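You operate a simulated robot arm through the tools that you are given. There is no shell and no other tool. Be economical: measure what you need, move in short steps, check, and stop when the job is done.

You are at the controls of a simulated robot arm. One attempt, no reset.

Task
Take the yellow drink can from the oak worktop top and leave it on top of the teal storage box there.

It is judged by the outcome, as a careful person would: the job done as asked, and still so three seconds after it is handed in. It fails if anything else is knocked over, pushed out of place, dropped, spilled or broken.

Robot
A 6-joint arm with a two-finger parallel gripper, fixed in place. Base frame: the origin is at the foot of the arm, x ahead of it, y to its left, z up; the work surface is at about z = 90. Lengths are in cm, angles in rad, forces in N, time in s.
With the tool pointing down near the work surface it reaches from about 24 to 64 cm from the base axis. Its first joint turns from -1.152 to 1.152 rad. Payload 2.7 kg.
The TCP is the grasp point between the finger pads, 2.3 cm short of the fingertips. In the tool frame z runs along the fingers and y along their closing line. Largest opening 9.4 cm; finger width 3.8, thickness 1; the body of the gripper, 5.4 by 9.6 cm, starts 3.9 cm behind the TCP.
Orientation is that of the tool frame in the base frame, as a unit quaternion [x, y, z, w]. With the fingers straight down and closing along the base's y, the tool's x points along the base's -x, its y along +y and its z along -z.

Tools
- The arm moves only by the tool jog_arm. Its argument "steps" is a list of rows, each a list of 7 numbers: the shift along the tool's x, y, z in cm, then the turn, a rotation vector about the tool's x, y, z in degrees, then the gripper command, from -1 (shut) to 1 (fully open), values between in proportion. In form: [[dx, dy, dz, rx, ry, rz, fingers], ...]. A call has 1 to 12 rows; each row shifts and turns the commanded pose from where the row before left it, along the tool's axes as they then stand. Each row takes 0.2 s and may step no farther than 5 cm and 0.15 rad from the row before; otherwise, or with a gripper value out of range, the whole call is refused. Where a pose cannot be reached the arm comes as near as it can. A force on the tool above 40 N (or 10 N above the force at the start of the call, whichever is more), or a blocked arm, ends the call early, and 0.2 s more pass. Each finger travels about 4.5 cm/s and halts on what it meets, pressing with about 32 N; the grip force reading is that of the motor and also rises with nothing between the fingers. The clock runs only during rows and for 0.2 s after the last one: add rows that do not move to give the fingers time. It gives the time, the measured TCP pose, the force on the tool (base axes), the opening and the grip force at its end, in the units of the frame above (readings bear some noise), and new pictures: "pictures" is both (left out), scene, wrist or none.
- Cameras (640 x 400 px; columns grow to the right, rows downward): "scene" is fixed at [7.24, -42.42, 142.31]; the picture's right is [0.81, -0.59, 0.00], its down [-0.23, -0.32, -0.92] and it looks along [0.54, 0.75, -0.39] (base axes); focal length 305 px, centre (320, 200). "wrist" rides on the gripper at [8.6, 1.6, -7.5] in the tool frame; the picture's right is [-0.18, 0.98, 0.00], its down [-0.58, -0.11, -0.81] and it looks along [-0.79, -0.15, 0.59] (tool axes); focal length 243 px, centre (320, 200).
- measure_at(camera, pixels): for up to 12 pixels [column, row] of the newest picture of that camera ("zoom" is the newest enlarged one), the place [x, y, z] in the base frame of the surface seen there, good to about 0.2 cm. It takes no simulated time.
- enlarge(camera, box): a new picture of the part [left, top, right, bottom] of that camera's present view, enlarged. It takes no simulated time.
- job_done(): hands the job in; it is judged then, once.

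Keep the steps short. Do not move on a guess: measure, check each grasp and each placing, and mend mistakes. In all there are 60 turns and 170 pictures (those below and enlarged ones count). Leave the gripper open and the arm clear of the work at the hand-in unless told otherwise, and finish with a single line.

The tools are called after "Emit:" as name(argument=value, ...) on one line, values as JSON. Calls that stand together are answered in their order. jog_arm: Moves the arm, as the interface text tells. Its arguments: {"type":"object","properties":{"steps":{"type":"array","items":{"type":"array","items":{"type":"number"}}},"pictures":{"type":"string","enum":["both","scene","wrist","none"]}},"required":["steps"]} The other tools are called the same way: measure_at (camera, pixels) gives the place of the surface under pixels of a picture; enlarge (camera, box) takes an enlarged picture of a part of a camera's view; job_done () hands the job in.

At the start:

```text
time: 0.0
position: [34.21, 10.7, 130.07]
tool_rot: [0.0, 1.0, 0.0, 0.001]
ft_force: [0.0, -0.3, 0.3]
grip_width: 9.41
finger_force: 0.0
```

scene: 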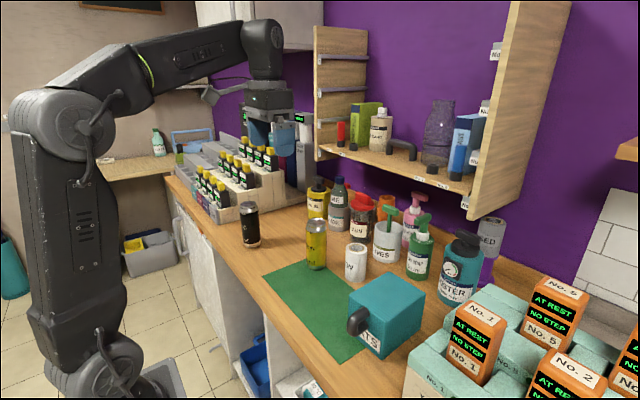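
wrist: 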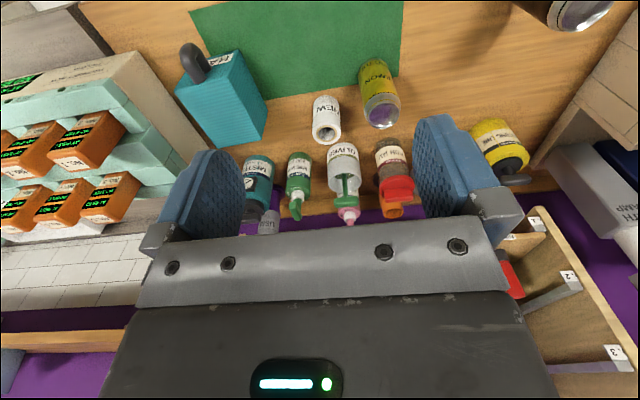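

I see the yellow can at about scene (316,245) and the teal box at about (388,315), with a dark handle on its side. I'll enlarge that part and measure both.

Emit:
enlarge(camera="scene", box=[240, 170, 480, 370])

Emit:
measure_at(camera="scene", pixels=[[316, 222], [316, 245], [316, 266], [307, 245], [326, 245], [388, 273], [422, 290], [378, 309], [350, 290], [357, 322], [356, 249], [300, 290]])

Emit:
measure_at(camera="wrist", pixels=[[380, 110], [375, 70], [325, 130], [205, 85], [240, 52], [265, 100], [215, 148], [175, 95], [193, 60], [343, 150], [390, 150], [240, 130]])

```text
2.00 times, centred on (360, 270) of scene
```

zoom: 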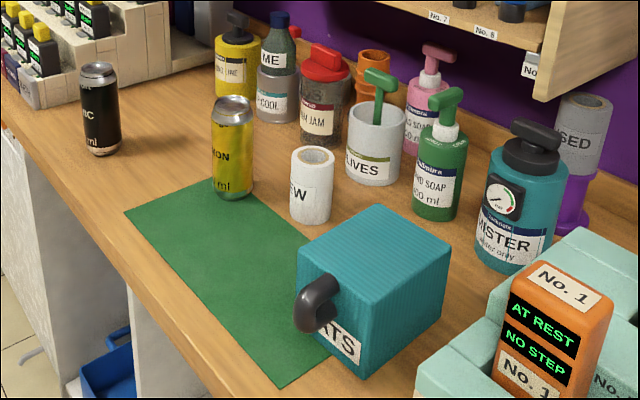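

```text
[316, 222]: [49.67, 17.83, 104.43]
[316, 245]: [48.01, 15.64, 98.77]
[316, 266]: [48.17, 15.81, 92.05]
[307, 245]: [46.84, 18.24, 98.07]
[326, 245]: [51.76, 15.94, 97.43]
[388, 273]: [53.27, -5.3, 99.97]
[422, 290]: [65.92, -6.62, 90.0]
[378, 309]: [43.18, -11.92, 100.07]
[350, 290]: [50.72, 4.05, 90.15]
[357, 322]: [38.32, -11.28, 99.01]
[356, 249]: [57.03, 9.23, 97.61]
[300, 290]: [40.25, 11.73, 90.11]
```

```text
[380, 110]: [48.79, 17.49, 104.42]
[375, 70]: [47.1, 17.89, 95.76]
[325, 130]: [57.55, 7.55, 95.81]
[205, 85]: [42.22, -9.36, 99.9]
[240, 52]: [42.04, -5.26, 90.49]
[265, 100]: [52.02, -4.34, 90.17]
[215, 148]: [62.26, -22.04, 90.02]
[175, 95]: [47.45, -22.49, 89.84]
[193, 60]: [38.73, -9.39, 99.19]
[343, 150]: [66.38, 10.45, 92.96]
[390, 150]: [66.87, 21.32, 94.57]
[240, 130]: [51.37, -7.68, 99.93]
```

The can stands at about (49.3, 17.8) with its top at z≈104.4. The box top is at z≈100. Next I'll measure the box top's edges and the can's top more closely.

Emit:
measure_at(camera="zoom", pixels=[[375, 208], [446, 249], [363, 287], [301, 253], [370, 248], [215, 105], [249, 105], [232, 97], [232, 116], [214, 150], [252, 150], [230, 150]])

Emit:
enlarge(camera="wrist", box=[160, 0, 480, 200])

```text
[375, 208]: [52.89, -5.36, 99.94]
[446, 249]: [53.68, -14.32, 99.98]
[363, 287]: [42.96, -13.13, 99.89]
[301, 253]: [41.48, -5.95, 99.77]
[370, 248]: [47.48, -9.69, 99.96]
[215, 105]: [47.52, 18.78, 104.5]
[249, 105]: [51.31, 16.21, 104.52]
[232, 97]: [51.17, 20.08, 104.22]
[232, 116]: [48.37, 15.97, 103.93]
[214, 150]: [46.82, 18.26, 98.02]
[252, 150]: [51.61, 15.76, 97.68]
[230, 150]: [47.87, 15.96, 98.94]
```

```text
2.00 times, centred on (320, 100) of wrist
```

zoom: 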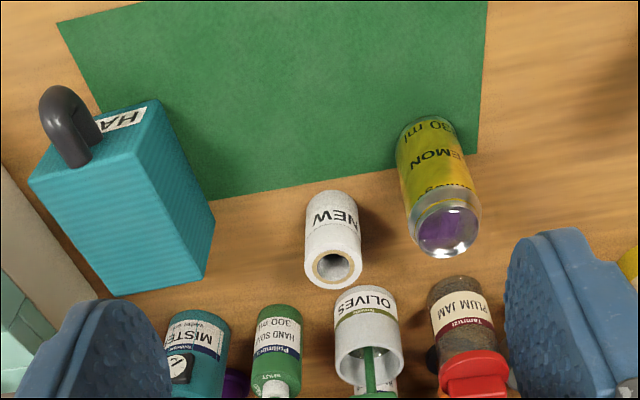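

The can's centre is about (49.5, 17.7) with radius about 2.7. The box top spans x≈42–54 and y≈-14 to -5, centred near (47.7,-9.7). Before moving I'll check how far the wall shelf and upright come out, at scene (395,170), (465,190), (530,60) and nearby.

Emit:
measure_at(camera="scene", pixels=[[318, 152], [395, 172], [463, 192], [490, 190], [530, 60], [316, 40], [330, 190], [362, 210], [390, 212], [448, 240], [420, 222]])

```text
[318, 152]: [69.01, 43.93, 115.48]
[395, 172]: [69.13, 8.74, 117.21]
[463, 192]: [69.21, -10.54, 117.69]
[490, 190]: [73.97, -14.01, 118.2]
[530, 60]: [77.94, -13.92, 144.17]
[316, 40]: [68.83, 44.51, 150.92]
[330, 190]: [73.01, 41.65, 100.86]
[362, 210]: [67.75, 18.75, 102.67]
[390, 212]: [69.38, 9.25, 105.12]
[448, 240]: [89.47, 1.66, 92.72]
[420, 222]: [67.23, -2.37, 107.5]
```

The shelf front is at x≈69, well clear of the gripper's path at x≈50. I'll move over the can at height with the gripper open, then come down to z≈112.

Emit:
jog_arm(steps=[[-3.8, 1.75, 0, 0, 0, 0, 1], [-3.8, 1.75, 0, 0, 0, 0, 1], [-3.8, 1.75, 0, 0, 0, 0, 1], [-3.85, 1.75, 0, 0, 0, 0, 1], [0, 0, 4, 0, 0, 0, 1], [0, 0, 4, 0, 0, 0, 1], [0, 0, 4, 0, 0, 0, 1], [0, 0, 4, 0, 0, 0, 1], [0, 0, 2, 0, 0, 0, 1], [0, 0, 0, 0, 0, 0, 1], [0, 0, 0, 0, 0, 0, 1]])

```text
time: 2.4
position: [47.36, 16.86, 109.41]
tool_rot: [-0.001, 1.0, 0.0, 0.002]
ft_force: [-0.1, -0.3, -0.8]
grip_width: 9.39
finger_force: 0.1
out of reach, approached as far as the arm can: row 3, 4
```

scene: 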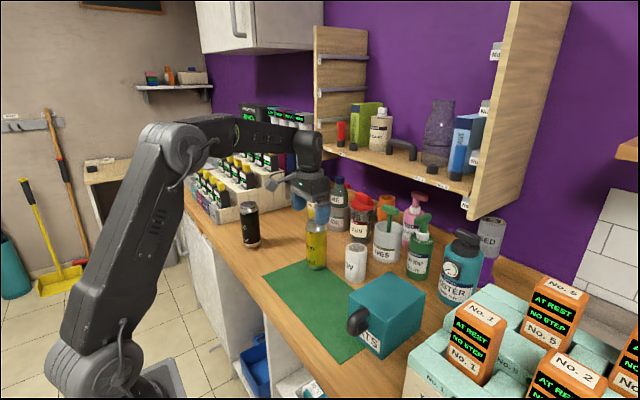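
wrist: 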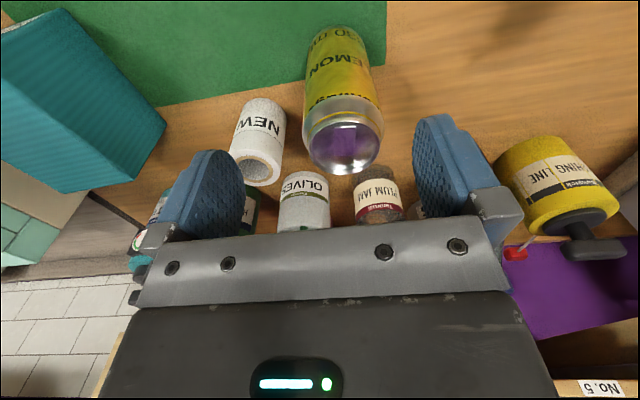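

The arm is just short of the can, at (47.4,16.9,109.4), and the fingertips are still above the can's top. I'll correct sideways at this height and check before coming down.

Emit:
jog_arm(steps=[[-1.1, 0.4, 0, 0, 0, 0, 1], [-1.0, 0.4, 0, 0, 0, 0, 1], [0, 0, 0, 0, 0, 0, 1]])

Emit:
measure_at(camera="wrist", pixels=[[310, 140], [380, 140], [345, 125], [345, 168], [345, 150]])

```text
time: 3.2
position: [49.41, 17.66, 109.38]
tool_rot: [0.0, 1.0, 0.0, 0.001]
ft_force: [0.0, -0.2, 0.1]
grip_width: 9.41
finger_force: 0.2
```

scene: 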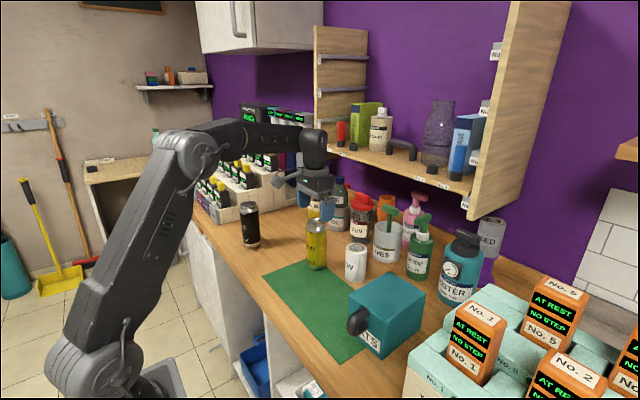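
wrist: 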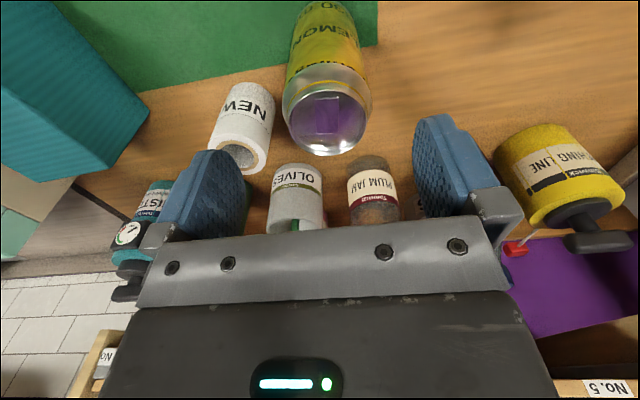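

```text
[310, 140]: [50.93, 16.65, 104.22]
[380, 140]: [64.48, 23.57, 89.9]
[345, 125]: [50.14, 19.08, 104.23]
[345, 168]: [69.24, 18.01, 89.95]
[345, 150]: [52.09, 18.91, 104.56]
```

I'm now over (49.4,17.7). I'll measure the can's rim again in the new wrist picture: left (287,120), right (366,122), far edge (325,153), near edge (327,95).

Emit:
measure_at(camera="wrist", pixels=[[289, 120], [364, 122], [325, 152], [327, 95], [290, 80], [360, 60]])

```text
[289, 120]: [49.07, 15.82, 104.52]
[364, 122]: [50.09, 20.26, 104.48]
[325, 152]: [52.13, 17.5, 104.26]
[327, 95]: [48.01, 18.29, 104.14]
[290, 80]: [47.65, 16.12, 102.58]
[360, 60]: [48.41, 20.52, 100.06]
```

The rim centre is about (49.7,18.05). I'll shift by +0.3 x and +0.4 y, then come down 8.2 cm to z≈101.2, which keeps the gripper body just above the can's top.

Emit:
jog_arm(steps=[[-0.3, 0.4, 0, 0, 0, 0, 1], [0, 0, 2.5, 0, 0, 0, 1], [0, 0, 2.5, 0, 0, 0, 1], [0, 0, 2, 0, 0, 0, 1], [0, 0, 1.2, 0, 0, 0, 1], [0, 0, 0, 0, 0, 0, 1]])

```text
time: 4.6
position: [49.58, 18.09, 101.18]
tool_rot: [0.0, 1.0, 0.0, 0.0]
ft_force: [0.0, -0.2, 0.1]
grip_width: 9.4
finger_force: 0.0
```

scene: 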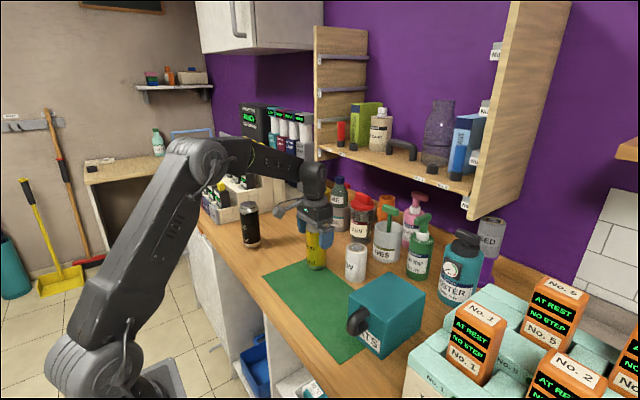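
wrist: 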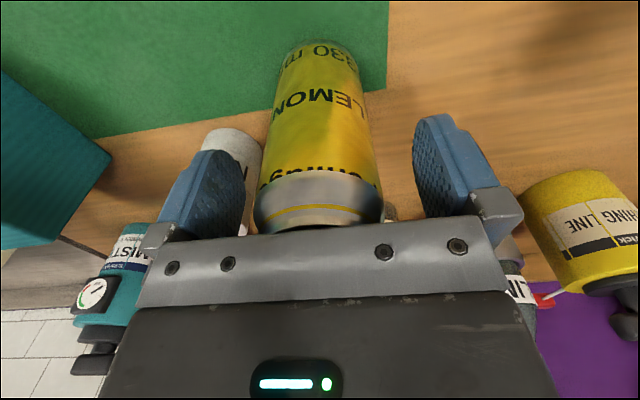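

The can sits between the pads with no contact force, so I'll close the fingers.

Emit:
jog_arm(steps=[[0, 0, 0, 0, 0, 0, 0.4], [0, 0, 0, 0, 0, 0, -0.2], [0, 0, 0, 0, 0, 0, -1], [0, 0, 0, 0, 0, 0, -1], [0, 0, 0, 0, 0, 0, -1], [0, 0, 0, 0, 0, 0, -1]])

```text
time: 6.0
position: [49.59, 18.0, 101.21]
tool_rot: [0.0, 1.0, 0.0, 0.001]
ft_force: [0.4, -2.0, -0.9]
grip_width: 5.72
finger_force: 32.1
```

scene: 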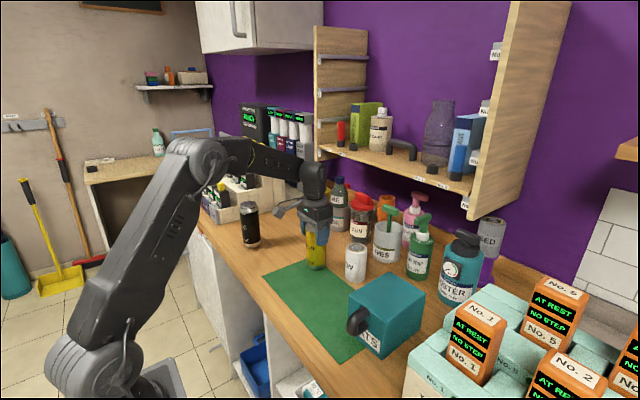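
wrist: 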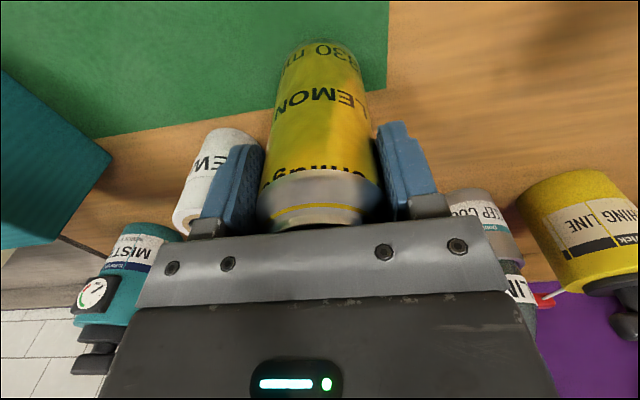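

The fingers hold the can at 5.72 cm with 32 N. I'll lift 16 cm straight up, slowly.

Emit:
jog_arm(steps=[[0, 0, -1, 0, 0, 0, -1], [0, 0, -2, 0, 0, 0, -1], [0, 0, -2.5, 0, 0, 0, -1], [0, 0, -2.5, 0, 0, 0, -1], [0, 0, -2.5, 0, 0, 0, -1], [0, 0, -2.5, 0, 0, 0, -1], [0, 0, -2, 0, 0, 0, -1], [0, 0, -1, 0, 0, 0, -1], [0, 0, 0, 0, 0, 0, -1]])

```text
time: 8.0
position: [49.61, 18.09, 117.22]
tool_rot: [0.001, 1.0, 0.0, 0.001]
ft_force: [0.1, 0.1, -4.1]
grip_width: 5.75
finger_force: 32.8
```

scene: 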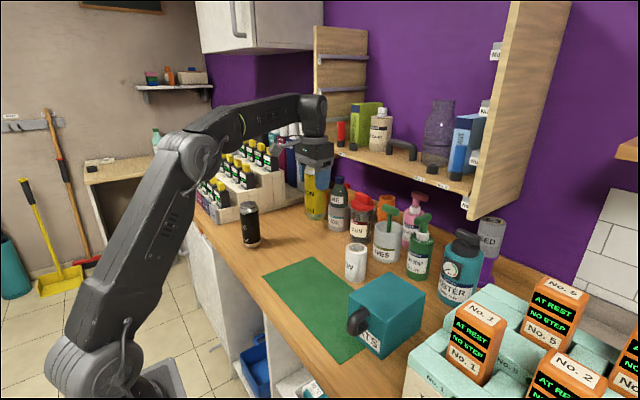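
wrist: 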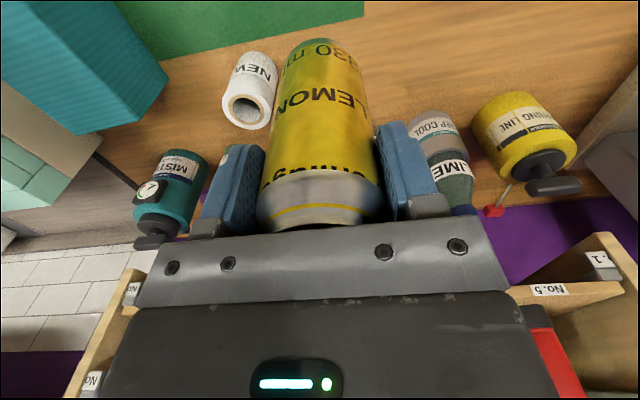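

The can is up, weighs about 4 N, and its bottom is at z≈106, clear of the box. I'll carry it across to (47.8,-9.6).

Emit:
jog_arm(steps=[[0.1, -1.5, 0, 0, 0, 0, -1], [0.2, -2.8, 0, 0, 0, 0, -1], [0.2, -3, 0, 0, 0, 0, -1], [0.2, -3, 0, 0, 0, 0, -1], [0.2, -3, 0, 0, 0, 0, -1], [0.2, -3, 0, 0, 0, 0, -1], [0.2, -3, 0, 0, 0, 0, -1], [0.2, -3, 0, 0, 0, 0, -1], [0.2, -2.8, 0, 0, 0, 0, -1], [0.1, -1.6, 0, 0, 0, 0, -1], [0, -1, 0, 0, 0, 0, -1], [0, 0, 0, 0, 0, 0, -1]])

```text
time: 10.6
position: [47.75, -9.66, 116.98]
tool_rot: [0.0, 1.0, 0.0, 0.001]
ft_force: [0.7, -0.1, -2.3]
grip_width: 5.72
finger_force: 32.1
```

scene: 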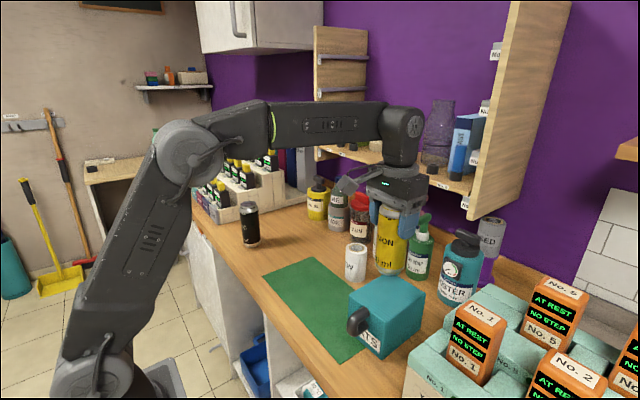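
wrist: 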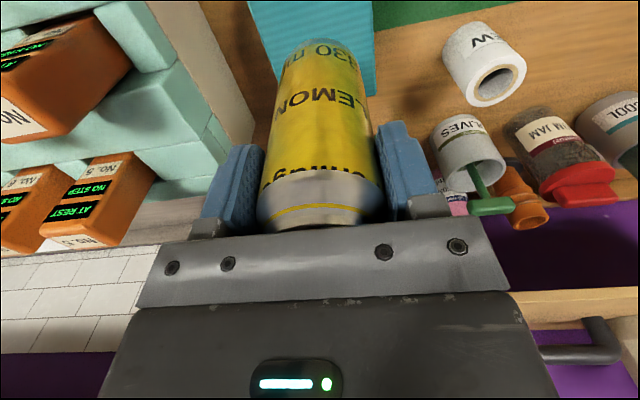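

The can hangs over the box centre at z 116.98. Contact should come at about z 111.2, so I'll lower 5.4 cm and look.

Emit:
jog_arm(steps=[[0, 0, 2, 0, 0, 0, -1], [0, 0, 2, 0, 0, 0, -1], [0, 0, 1, 0, 0, 0, -1], [0, 0, 0.4, 0, 0, 0, -1], [0, 0, 0, 0, 0, 0, -1]], pictures="scene")

Emit:
enlarge(camera="scene", box=[320, 190, 480, 370])

```text
time: 11.8
position: [47.92, -9.85, 111.8]
tool_rot: [0.001, 1.0, 0.001, 0.0]
ft_force: [-0.1, -0.5, -3.0]
grip_width: 5.73
finger_force: 32.3
```

scene: 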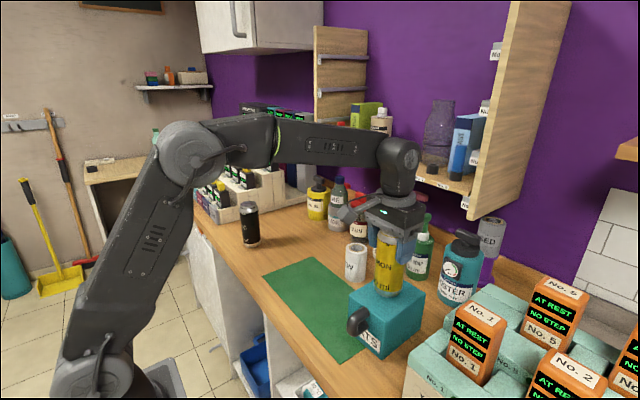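

```text
2.22 times, centred on (400, 280) of scene
```

zoom: 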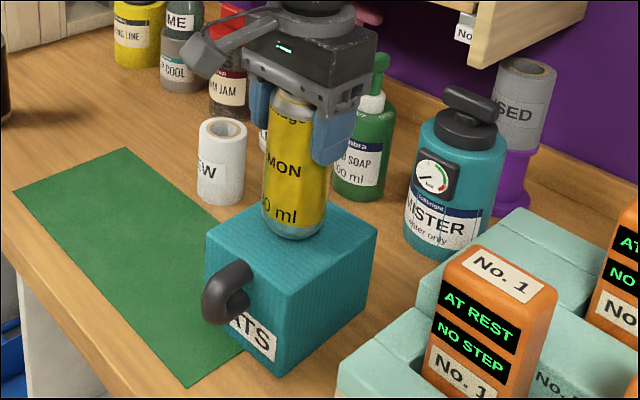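

The can is upright over the middle of the box, a few millimetres up. I'll lower in 0.2 cm steps and watch the force.

Emit:
jog_arm(steps=[[0, 0, 0.2, 0, 0, 0, -1], [0, 0, 0.2, 0, 0, 0, -1], [0, 0, 0, 0, 0, 0, -1]], pictures="none")

```text
time: 12.6
position: [47.73, -9.7, 111.35]
tool_rot: [0.0, 1.0, 0.0, 0.001]
ft_force: [0.3, -0.4, -3.7]
grip_width: 5.72
finger_force: 31.5
```

The force still shows only the can's weight. I'll go 0.15 cm lower.

Emit:
jog_arm(steps=[[0, 0, 0.15, 0, 0, 0, -1], [0, 0, 0, 0, 0, 0, -1]], pictures="none")

```text
time: 13.2
position: [47.77, -9.63, 111.29]
tool_rot: [0.0, 1.0, 0.0, 0.001]
ft_force: [0.8, 0.8, -4.4]
grip_width: 5.71
finger_force: 31.8
```

There's still no contact, so I'll go down another 0.1 cm.

Emit:
jog_arm(steps=[[0, 0, 0.1, 0, 0, 0, -1], [0, 0, 0, 0, 0, 0, -1]], pictures="none")

```text
time: 13.8
position: [47.74, -9.58, 111.19]
tool_rot: [0.001, 1.0, 0.0, 0.002]
ft_force: [-1.1, -0.4, 3.9]
grip_width: 5.69
finger_force: 31.8
```

The vertical force has gone from -4 to +3.9 N, so the can rests on the box. I'll open the fingers gradually without moving the arm.

Emit:
jog_arm(steps=[[0, 0, 0, 0, 0, 0, 0.25], [0, 0, 0, 0, 0, 0, 0.4], [0, 0, 0, 0, 0, 0, 0.6], [0, 0, 0, 0, 0, 0, 0.8], [0, 0, 0, 0, 0, 0, 1], [0, 0, 0, 0, 0, 0, 1], [0, 0, 0, 0, 0, 0, 1]])

```text
time: 15.4
position: [47.74, -9.68, 111.16]
tool_rot: [0.0, 1.0, 0.0, 0.001]
ft_force: [0.4, 0.0, 0.2]
grip_width: 9.4
finger_force: 0.1
```

scene: 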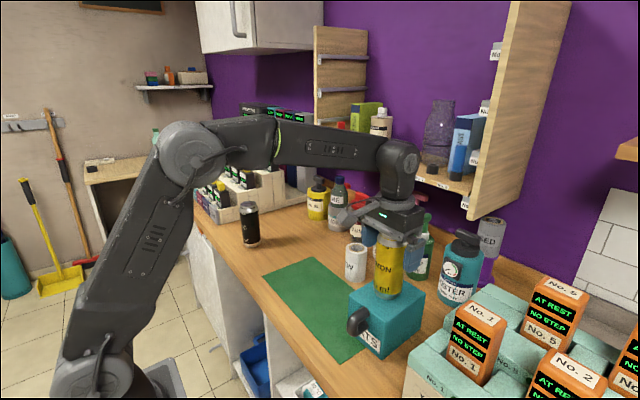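
wrist: 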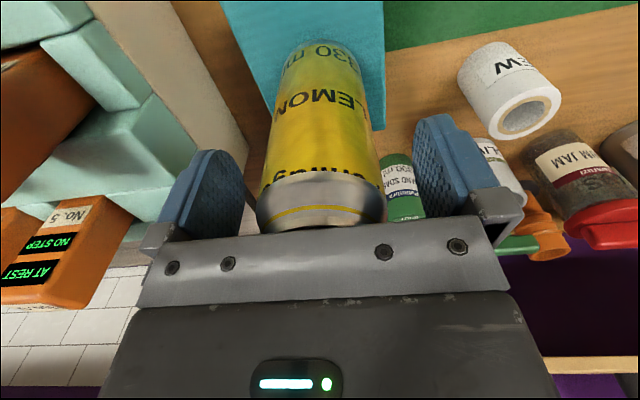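

The fingers are open and the can stands free. I'll lift straight up 10 cm, then pull back towards the base.

Emit:
jog_arm(steps=[[0, 0, -1, 0, 0, 0, 1], [0, 0, -2, 0, 0, 0, 1], [0, 0, -2.5, 0, 0, 0, 1], [0, 0, -2.5, 0, 0, 0, 1], [0, 0, -2, 0, 0, 0, 1], [3, 0, 0, 0, 0, 0, 1], [3.5, 0, 0, 0, 0, 0, 1], [3.5, 0, 0, 0, 0, 0, 1], [3.5, 0, 0, 0, 0, 0, 1], [0, 0, 0, 0, 0, 0, 1]])

Emit:
enlarge(camera="scene", box=[240, 170, 480, 370])

```text
time: 17.6
position: [34.19, -9.71, 121.15]
tool_rot: [0.0, 1.0, -0.001, 0.001]
ft_force: [-0.2, 0.2, 0.4]
grip_width: 9.39
finger_force: 0.1
```

scene: 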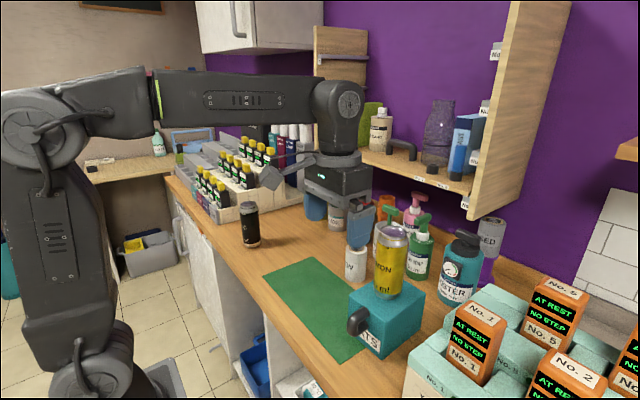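
wrist: 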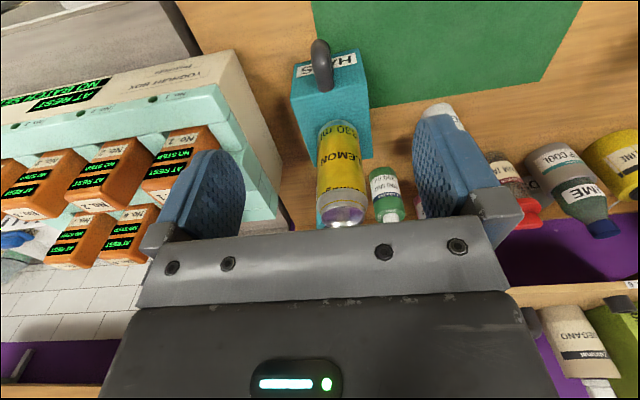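

```text
2.00 times, centred on (360, 270) of scene
```

zoom: 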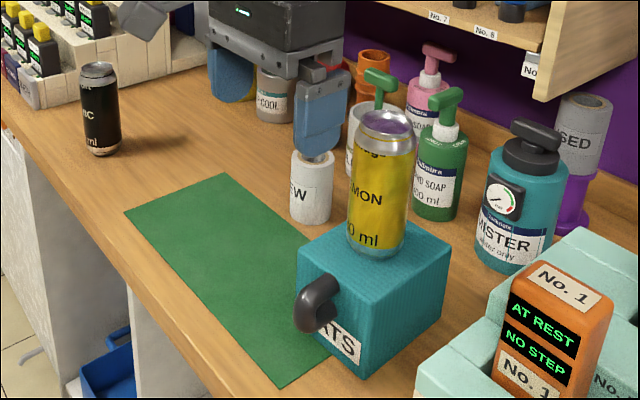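

The can stands upright in the middle of the teal box. The box and its neighbours haven't moved, and the open gripper is clear, so I'm handing the job in.

Emit:
job_done()

```text
The job is handed in.
```

The yellow drink can is standing upright on top of the teal storage box, nothing else was moved, and the gripper is open and clear.
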